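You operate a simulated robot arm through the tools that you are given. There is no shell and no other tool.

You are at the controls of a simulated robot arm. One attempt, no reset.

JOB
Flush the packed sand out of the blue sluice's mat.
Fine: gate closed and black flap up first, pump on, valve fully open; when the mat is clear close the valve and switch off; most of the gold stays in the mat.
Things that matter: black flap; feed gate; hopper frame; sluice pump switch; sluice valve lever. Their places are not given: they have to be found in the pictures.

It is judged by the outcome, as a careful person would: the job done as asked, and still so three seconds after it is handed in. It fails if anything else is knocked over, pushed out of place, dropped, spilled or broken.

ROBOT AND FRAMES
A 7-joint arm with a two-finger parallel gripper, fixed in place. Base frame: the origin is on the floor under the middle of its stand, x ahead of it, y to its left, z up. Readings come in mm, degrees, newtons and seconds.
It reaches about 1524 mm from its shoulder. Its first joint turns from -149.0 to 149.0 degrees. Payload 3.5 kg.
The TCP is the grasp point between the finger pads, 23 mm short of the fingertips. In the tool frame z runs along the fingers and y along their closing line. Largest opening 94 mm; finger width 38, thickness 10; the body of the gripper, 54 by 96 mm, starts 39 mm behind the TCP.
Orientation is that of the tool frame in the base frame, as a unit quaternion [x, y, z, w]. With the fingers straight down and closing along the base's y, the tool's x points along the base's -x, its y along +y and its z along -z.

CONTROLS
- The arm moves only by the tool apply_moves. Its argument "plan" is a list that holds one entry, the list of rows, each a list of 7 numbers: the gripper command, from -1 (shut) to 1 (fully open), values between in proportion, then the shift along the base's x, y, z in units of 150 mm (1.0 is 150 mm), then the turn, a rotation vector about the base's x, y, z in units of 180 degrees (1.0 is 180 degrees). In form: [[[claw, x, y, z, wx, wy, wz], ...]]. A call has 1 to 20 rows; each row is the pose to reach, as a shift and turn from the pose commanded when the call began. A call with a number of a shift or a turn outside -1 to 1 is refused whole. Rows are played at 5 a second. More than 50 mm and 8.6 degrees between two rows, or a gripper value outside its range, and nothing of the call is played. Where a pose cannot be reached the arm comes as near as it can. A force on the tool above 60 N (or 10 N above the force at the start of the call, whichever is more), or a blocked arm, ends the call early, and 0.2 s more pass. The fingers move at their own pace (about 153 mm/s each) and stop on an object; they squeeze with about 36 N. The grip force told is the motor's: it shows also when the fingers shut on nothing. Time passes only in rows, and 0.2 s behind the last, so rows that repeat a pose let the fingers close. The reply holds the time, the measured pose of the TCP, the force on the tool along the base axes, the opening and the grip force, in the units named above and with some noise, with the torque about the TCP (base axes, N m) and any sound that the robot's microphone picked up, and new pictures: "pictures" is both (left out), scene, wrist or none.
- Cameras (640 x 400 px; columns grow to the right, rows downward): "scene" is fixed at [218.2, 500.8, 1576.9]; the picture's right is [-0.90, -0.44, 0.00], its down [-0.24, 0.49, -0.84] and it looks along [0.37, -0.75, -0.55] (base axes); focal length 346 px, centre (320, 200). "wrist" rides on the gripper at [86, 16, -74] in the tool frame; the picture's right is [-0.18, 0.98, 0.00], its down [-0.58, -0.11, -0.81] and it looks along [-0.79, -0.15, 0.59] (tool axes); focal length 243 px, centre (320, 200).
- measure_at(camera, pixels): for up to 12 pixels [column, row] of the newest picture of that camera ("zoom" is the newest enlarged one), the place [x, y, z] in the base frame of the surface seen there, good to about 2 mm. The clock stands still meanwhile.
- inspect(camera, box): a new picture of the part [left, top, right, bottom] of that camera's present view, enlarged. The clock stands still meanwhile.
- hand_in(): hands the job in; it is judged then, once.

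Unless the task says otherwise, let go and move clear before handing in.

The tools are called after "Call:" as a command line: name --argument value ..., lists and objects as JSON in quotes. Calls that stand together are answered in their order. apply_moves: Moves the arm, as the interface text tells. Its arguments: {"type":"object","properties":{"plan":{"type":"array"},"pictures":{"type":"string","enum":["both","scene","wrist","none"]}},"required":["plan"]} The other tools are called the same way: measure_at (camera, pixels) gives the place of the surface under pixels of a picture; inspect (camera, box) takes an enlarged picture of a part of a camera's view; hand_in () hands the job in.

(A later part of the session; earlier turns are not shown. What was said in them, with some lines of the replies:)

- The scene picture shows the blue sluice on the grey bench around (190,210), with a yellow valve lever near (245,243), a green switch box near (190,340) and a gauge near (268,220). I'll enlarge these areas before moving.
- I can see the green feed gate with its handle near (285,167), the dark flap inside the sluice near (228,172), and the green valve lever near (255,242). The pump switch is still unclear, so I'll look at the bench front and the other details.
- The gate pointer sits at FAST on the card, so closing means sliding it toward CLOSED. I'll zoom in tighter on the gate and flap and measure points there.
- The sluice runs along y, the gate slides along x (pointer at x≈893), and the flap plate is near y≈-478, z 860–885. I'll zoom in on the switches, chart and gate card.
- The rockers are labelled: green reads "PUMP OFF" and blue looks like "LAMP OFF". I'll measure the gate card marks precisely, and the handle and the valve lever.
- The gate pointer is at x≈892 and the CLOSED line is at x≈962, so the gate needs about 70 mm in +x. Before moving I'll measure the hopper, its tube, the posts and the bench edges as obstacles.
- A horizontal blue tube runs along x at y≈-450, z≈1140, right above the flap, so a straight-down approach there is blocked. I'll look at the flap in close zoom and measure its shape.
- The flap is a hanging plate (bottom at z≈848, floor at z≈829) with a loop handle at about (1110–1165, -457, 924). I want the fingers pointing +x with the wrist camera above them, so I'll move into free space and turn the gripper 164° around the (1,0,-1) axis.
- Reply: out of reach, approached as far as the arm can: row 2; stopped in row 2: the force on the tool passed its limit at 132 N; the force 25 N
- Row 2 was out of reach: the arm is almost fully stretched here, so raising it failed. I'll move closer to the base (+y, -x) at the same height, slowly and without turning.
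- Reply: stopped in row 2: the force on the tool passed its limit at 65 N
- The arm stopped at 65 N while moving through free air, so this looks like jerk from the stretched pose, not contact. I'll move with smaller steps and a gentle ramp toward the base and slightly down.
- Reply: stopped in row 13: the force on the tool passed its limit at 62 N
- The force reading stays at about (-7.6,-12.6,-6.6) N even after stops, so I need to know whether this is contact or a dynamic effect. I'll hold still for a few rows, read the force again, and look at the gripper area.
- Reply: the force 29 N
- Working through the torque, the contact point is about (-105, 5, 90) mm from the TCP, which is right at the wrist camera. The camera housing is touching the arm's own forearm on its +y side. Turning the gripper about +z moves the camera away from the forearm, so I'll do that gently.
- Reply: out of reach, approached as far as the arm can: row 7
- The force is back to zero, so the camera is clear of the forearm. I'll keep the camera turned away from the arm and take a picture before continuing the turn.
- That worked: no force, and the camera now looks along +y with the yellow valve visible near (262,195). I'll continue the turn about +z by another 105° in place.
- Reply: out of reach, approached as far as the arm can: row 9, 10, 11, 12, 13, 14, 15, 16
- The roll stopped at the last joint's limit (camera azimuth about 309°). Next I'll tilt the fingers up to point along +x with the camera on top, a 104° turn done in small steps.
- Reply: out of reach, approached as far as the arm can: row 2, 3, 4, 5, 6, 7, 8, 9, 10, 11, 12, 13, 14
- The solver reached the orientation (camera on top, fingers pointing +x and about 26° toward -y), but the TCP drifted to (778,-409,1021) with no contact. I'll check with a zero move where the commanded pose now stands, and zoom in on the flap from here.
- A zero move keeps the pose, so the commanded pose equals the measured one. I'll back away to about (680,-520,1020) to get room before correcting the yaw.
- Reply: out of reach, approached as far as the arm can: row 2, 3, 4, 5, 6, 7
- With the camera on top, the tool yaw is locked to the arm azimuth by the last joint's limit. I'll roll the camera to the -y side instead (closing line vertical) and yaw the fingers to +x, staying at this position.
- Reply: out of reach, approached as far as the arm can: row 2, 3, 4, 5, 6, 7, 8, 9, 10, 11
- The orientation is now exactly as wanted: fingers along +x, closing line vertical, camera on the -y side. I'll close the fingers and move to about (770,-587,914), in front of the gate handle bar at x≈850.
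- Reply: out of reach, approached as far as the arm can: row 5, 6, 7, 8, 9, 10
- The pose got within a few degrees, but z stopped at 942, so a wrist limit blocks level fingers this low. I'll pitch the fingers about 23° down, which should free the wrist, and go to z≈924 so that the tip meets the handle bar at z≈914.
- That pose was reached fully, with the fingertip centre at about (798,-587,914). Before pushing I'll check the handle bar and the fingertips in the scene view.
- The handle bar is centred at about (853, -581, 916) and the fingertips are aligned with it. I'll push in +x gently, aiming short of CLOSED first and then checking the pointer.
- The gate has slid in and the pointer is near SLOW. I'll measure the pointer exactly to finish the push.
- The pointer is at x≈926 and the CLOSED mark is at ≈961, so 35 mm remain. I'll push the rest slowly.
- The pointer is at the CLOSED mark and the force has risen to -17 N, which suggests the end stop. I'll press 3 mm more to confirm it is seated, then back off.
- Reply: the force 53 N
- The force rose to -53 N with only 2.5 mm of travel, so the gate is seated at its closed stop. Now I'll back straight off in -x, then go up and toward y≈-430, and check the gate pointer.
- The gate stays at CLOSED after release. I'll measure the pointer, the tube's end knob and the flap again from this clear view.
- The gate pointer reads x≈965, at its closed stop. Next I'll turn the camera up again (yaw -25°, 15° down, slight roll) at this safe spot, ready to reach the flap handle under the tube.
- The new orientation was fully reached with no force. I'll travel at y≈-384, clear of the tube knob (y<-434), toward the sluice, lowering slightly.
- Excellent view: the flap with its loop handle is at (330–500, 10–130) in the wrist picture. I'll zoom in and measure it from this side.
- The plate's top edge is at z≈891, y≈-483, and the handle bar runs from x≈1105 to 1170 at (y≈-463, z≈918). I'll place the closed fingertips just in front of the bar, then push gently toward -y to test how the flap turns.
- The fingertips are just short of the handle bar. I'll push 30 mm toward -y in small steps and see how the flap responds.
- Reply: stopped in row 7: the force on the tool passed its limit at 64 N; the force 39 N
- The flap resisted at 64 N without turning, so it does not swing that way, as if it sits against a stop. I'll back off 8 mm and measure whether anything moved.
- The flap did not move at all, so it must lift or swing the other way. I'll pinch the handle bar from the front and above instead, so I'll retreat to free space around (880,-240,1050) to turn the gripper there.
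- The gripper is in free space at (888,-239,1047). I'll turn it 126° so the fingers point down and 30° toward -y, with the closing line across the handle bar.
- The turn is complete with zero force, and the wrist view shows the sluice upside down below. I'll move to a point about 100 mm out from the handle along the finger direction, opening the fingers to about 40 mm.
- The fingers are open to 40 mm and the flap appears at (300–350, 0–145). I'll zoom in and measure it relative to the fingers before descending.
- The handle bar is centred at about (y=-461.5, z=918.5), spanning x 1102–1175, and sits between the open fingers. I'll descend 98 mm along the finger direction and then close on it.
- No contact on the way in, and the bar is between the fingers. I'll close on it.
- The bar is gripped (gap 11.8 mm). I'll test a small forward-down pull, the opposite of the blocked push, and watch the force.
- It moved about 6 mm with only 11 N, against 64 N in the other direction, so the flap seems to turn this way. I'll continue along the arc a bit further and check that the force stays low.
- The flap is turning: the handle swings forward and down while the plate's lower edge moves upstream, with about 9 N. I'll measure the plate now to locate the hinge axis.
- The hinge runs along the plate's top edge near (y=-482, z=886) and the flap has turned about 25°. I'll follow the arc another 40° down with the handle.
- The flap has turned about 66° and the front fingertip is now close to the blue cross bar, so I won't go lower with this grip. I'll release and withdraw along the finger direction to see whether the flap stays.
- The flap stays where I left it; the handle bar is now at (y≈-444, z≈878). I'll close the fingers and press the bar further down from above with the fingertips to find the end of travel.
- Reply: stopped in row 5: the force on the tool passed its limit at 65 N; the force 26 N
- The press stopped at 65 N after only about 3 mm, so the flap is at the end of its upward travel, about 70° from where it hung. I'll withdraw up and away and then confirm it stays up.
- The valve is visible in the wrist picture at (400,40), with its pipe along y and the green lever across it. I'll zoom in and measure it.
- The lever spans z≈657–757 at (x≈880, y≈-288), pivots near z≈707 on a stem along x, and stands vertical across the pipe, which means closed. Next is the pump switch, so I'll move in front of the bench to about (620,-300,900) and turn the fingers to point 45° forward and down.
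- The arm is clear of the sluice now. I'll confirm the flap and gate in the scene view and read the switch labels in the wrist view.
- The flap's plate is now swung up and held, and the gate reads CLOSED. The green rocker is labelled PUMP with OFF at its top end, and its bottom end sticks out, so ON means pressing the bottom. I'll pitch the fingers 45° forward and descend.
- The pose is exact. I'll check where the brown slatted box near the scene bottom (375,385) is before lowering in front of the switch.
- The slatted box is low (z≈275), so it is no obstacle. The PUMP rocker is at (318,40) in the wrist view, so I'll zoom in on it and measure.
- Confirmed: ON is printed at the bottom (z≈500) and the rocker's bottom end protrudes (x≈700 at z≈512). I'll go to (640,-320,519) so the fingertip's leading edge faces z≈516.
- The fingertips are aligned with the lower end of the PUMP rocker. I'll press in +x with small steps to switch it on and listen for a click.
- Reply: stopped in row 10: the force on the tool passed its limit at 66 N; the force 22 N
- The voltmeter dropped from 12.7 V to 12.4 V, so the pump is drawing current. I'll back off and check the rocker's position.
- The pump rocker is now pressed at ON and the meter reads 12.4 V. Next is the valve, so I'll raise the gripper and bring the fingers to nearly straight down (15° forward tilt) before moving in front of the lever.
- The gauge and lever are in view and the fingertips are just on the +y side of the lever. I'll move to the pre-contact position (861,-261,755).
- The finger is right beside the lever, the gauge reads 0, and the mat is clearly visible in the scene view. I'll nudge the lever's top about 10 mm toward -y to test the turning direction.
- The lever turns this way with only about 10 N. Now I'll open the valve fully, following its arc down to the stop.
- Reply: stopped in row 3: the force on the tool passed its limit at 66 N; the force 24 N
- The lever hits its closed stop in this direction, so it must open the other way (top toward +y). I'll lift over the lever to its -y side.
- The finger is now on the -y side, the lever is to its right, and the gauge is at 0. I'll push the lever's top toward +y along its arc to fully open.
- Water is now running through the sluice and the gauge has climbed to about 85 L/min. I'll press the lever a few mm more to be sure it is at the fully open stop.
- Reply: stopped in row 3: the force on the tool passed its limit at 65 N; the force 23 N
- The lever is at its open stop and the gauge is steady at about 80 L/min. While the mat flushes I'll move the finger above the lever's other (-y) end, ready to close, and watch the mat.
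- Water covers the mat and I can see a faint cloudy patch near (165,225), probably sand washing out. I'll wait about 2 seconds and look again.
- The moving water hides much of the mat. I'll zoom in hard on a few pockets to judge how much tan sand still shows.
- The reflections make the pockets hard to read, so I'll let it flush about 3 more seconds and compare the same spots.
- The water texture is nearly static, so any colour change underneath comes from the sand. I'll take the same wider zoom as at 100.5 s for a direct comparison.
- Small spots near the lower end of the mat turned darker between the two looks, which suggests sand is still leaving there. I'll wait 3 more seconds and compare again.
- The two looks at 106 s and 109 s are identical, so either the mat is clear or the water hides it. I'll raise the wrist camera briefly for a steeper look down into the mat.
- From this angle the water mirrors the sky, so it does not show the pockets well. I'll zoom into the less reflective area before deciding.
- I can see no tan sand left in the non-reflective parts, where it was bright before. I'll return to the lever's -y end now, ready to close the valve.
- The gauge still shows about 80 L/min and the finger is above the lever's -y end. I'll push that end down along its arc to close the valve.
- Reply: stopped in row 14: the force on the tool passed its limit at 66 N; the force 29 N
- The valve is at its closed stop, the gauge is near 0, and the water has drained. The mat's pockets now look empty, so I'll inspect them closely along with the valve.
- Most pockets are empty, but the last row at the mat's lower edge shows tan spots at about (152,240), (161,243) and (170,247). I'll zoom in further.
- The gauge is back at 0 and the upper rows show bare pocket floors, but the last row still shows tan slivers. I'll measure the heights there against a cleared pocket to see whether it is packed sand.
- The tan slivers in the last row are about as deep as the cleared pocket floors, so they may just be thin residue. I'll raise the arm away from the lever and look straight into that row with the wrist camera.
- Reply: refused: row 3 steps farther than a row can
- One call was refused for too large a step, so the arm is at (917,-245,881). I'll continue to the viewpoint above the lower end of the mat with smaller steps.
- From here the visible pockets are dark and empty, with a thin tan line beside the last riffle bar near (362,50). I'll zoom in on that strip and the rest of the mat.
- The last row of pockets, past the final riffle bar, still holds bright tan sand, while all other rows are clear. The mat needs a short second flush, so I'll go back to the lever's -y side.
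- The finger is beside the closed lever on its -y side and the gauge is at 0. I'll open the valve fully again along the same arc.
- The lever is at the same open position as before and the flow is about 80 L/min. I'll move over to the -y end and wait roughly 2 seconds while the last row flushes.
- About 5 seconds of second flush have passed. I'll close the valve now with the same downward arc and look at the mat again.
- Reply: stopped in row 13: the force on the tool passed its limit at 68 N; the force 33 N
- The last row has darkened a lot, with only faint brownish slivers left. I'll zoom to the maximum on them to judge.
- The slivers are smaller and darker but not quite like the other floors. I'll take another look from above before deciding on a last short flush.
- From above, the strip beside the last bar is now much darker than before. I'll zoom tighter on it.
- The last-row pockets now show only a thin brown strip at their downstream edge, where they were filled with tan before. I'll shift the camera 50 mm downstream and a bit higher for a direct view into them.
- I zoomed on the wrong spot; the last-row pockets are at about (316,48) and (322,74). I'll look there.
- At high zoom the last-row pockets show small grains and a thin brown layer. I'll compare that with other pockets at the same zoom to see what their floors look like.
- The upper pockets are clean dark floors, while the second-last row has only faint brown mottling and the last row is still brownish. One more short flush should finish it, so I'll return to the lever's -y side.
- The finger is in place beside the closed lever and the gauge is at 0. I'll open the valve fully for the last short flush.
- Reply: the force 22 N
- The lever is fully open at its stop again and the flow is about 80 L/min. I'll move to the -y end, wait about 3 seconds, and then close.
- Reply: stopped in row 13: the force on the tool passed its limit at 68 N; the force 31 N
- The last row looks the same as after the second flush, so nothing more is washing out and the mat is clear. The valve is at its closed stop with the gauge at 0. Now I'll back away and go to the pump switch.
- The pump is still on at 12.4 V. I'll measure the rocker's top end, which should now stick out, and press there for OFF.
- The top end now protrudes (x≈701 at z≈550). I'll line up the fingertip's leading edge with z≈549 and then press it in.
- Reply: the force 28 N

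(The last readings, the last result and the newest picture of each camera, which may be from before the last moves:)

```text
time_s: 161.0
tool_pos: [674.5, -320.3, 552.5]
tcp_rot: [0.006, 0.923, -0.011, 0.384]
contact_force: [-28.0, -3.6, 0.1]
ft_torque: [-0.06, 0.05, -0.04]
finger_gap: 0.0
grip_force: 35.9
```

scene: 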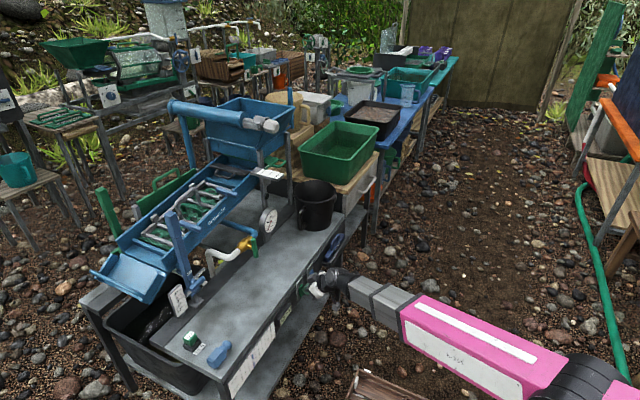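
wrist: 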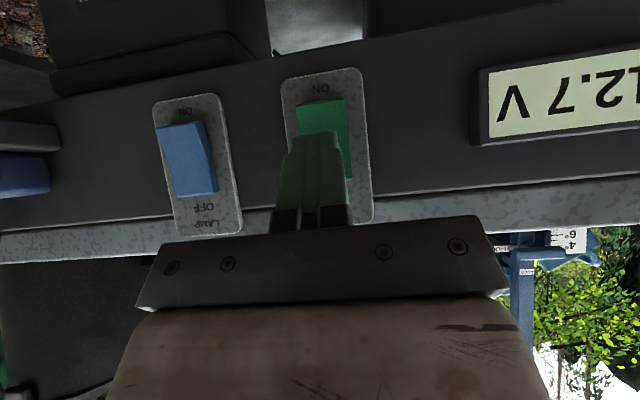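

The voltmeter is back at 12.7 V, so the pump is off. I'll back off, move clear, and do a final check of everything.

Call:
apply_moves --pictures "none" --plan '[[[-1, -0.02, 0, 0, 0, 0, 0], [-1, -0.08, 0, 0, 0, 0, 0], [-1, -0.18, 0, 0.02, 0, 0, 0], [-1, -0.3, 0, 0.08, 0, 0, 0], [-1, -0.42, 0, 0.18, 0, 0, 0], [-1, -0.5, 0, 0.32, 0, 0, 0], [-1, -0.54, 0, 0.48, 0, 0, 0], [-1, -0.56, 0, 0.6, 0, 0, 0]]]'

Call:
apply_moves --plan '[[[-1, -0.02, 0, 0.04, 0, 0, 0], [-1, -0.06, -0.02, 0.14, 0, 0, 0], [-1, -0.1, -0.06, 0.28, 0, 0, 0], [-1, -0.12, -0.1, 0.44, 0, 0, 0], [-1, -0.12, -0.12, 0.6, 0, 0, 0], [-1, -0.12, -0.12, 0.72, 0, 0, 0], [-1, -0.12, -0.12, 0.78, 0, 0, 0], [-1, -0.12, -0.12, 0.78, 0, 0, 0]]]'

Call:
inspect --camera "scene" --box '[200, 140, 310, 260]'

Call:
inspect --camera "scene" --box '[80, 160, 260, 290]'

Call:
inspect --camera "scene" --box '[270, 235, 350, 315]'

Call:
inspect --camera "scene" --box '[80, 270, 300, 400]'

```text
time_s: 162.8
tool_pos: [593.1, -320.3, 643.1]
tcp_rot: [0.006, 0.923, -0.01, 0.385]
contact_force: [-0.1, 0.1, -0.5]
ft_torque: [0.0, 0.02, 0.01]
finger_gap: 0.0
grip_force: 35.9
```

```text
time_s: 164.6
tool_pos: [574.9, -338.3, 761.0]
tcp_rot: [0.006, 0.923, -0.01, 0.384]
contact_force: [-0.5, 0.0, -0.3]
ft_torque: [0.0, 0.0, 0.01]
finger_gap: 0.0
grip_force: 35.7
```

scene: 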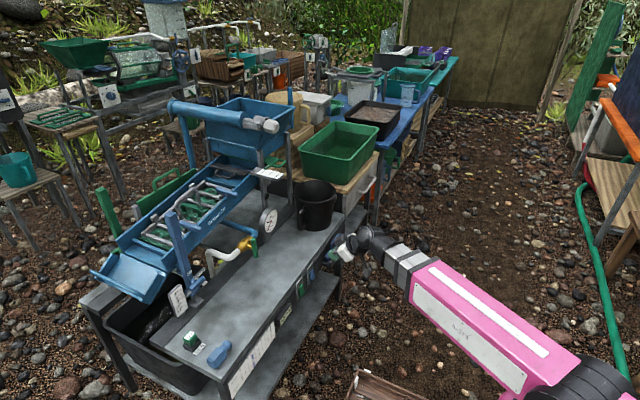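
wrist: 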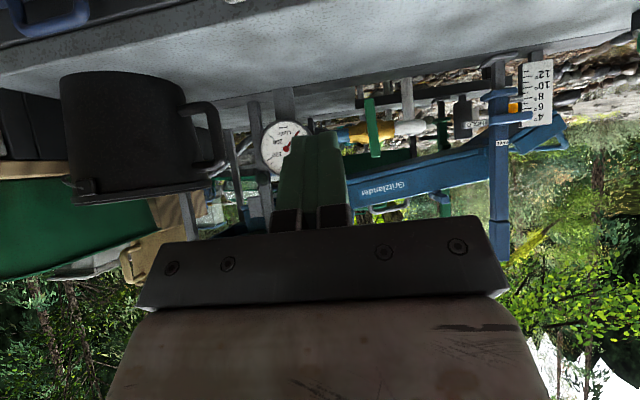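

```text
3.33 times, centred on (255, 200) of scene
```

zoom: 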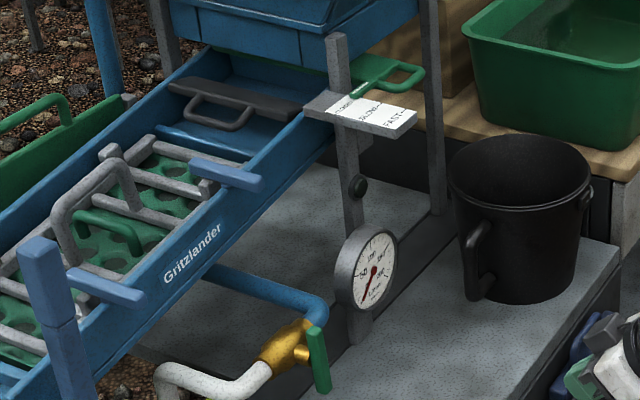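

```text
3.08 times, centred on (170, 225) of scene
```

zoom: 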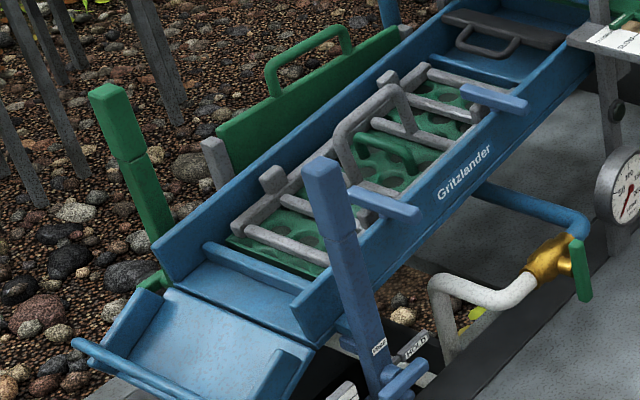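

```text
5.00 times, centred on (310, 275) of scene
```

zoom: 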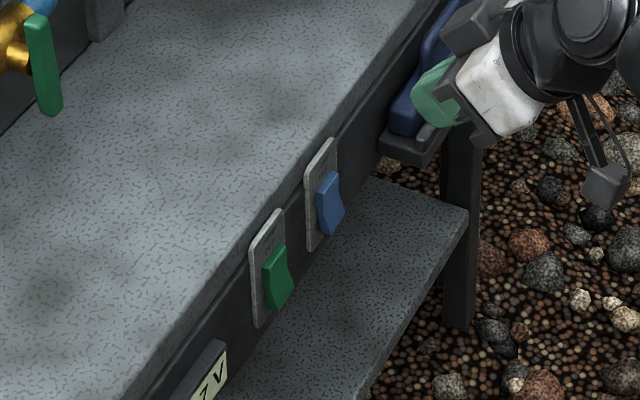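

```text
2.91 times, centred on (190, 335) of scene
```

zoom: 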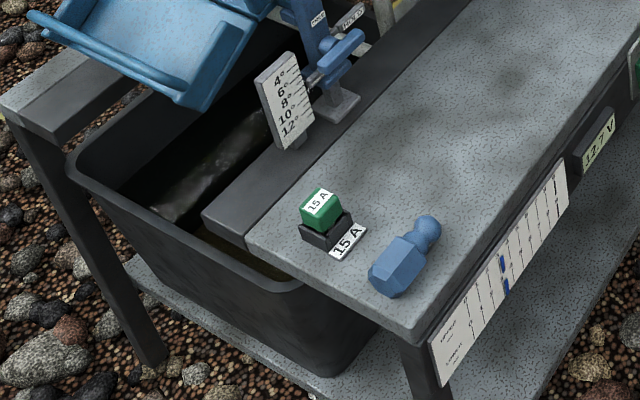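

Final check: the lever is vertical (closed), the gauge is at 0, and the voltmeter reads 12.7 V with the green rocker back at OFF. The gate is closed, the flap is up, the mat pockets are clear, nothing else has been disturbed, and the arm is clear. I'm handing in.

Call:
hand_in

```text
The job is handed in.
```

I flushed the packed sand out of the blue sluice's mat and handed the job in. I couldn't check how much gold is left, because I saw no gold in the pictures.

- **Setup:** The feed gate was pushed to its CLOSED stop and the black flap was swung up to its end stop. Both stayed in place.
- **Flush:** I switched the pump on and opened the valve fully; the gauge read about 80 L/min. After the first flush of about 17 seconds, the last row of pockets still held sand. I flushed twice more, for about 6 to 7 seconds each.
- **Mat:** All rows now show dark, empty floors. The last row still had faint brownish slivers. They looked the same after the second and third flushes, so I took them as what stays behind and stopped there.
- **Shutdown:** The valve is closed with the gauge at 0. The pump is off, and the voltmeter went from 12.4 V back to 12.7 V.

The pump ran with the valve closed for about 14 seconds before the first flush, 8 to 10 seconds between flushes, and 8 seconds before I switched it off.

In the final pictures nothing else looked moved, spilled or damaged, and the arm was clear of the sluice. Early on, the wrist camera bumped the robot's own forearm. I also pressed the flap handle and the valve lever against their stops at up to about 68 N while finding which way they moved.
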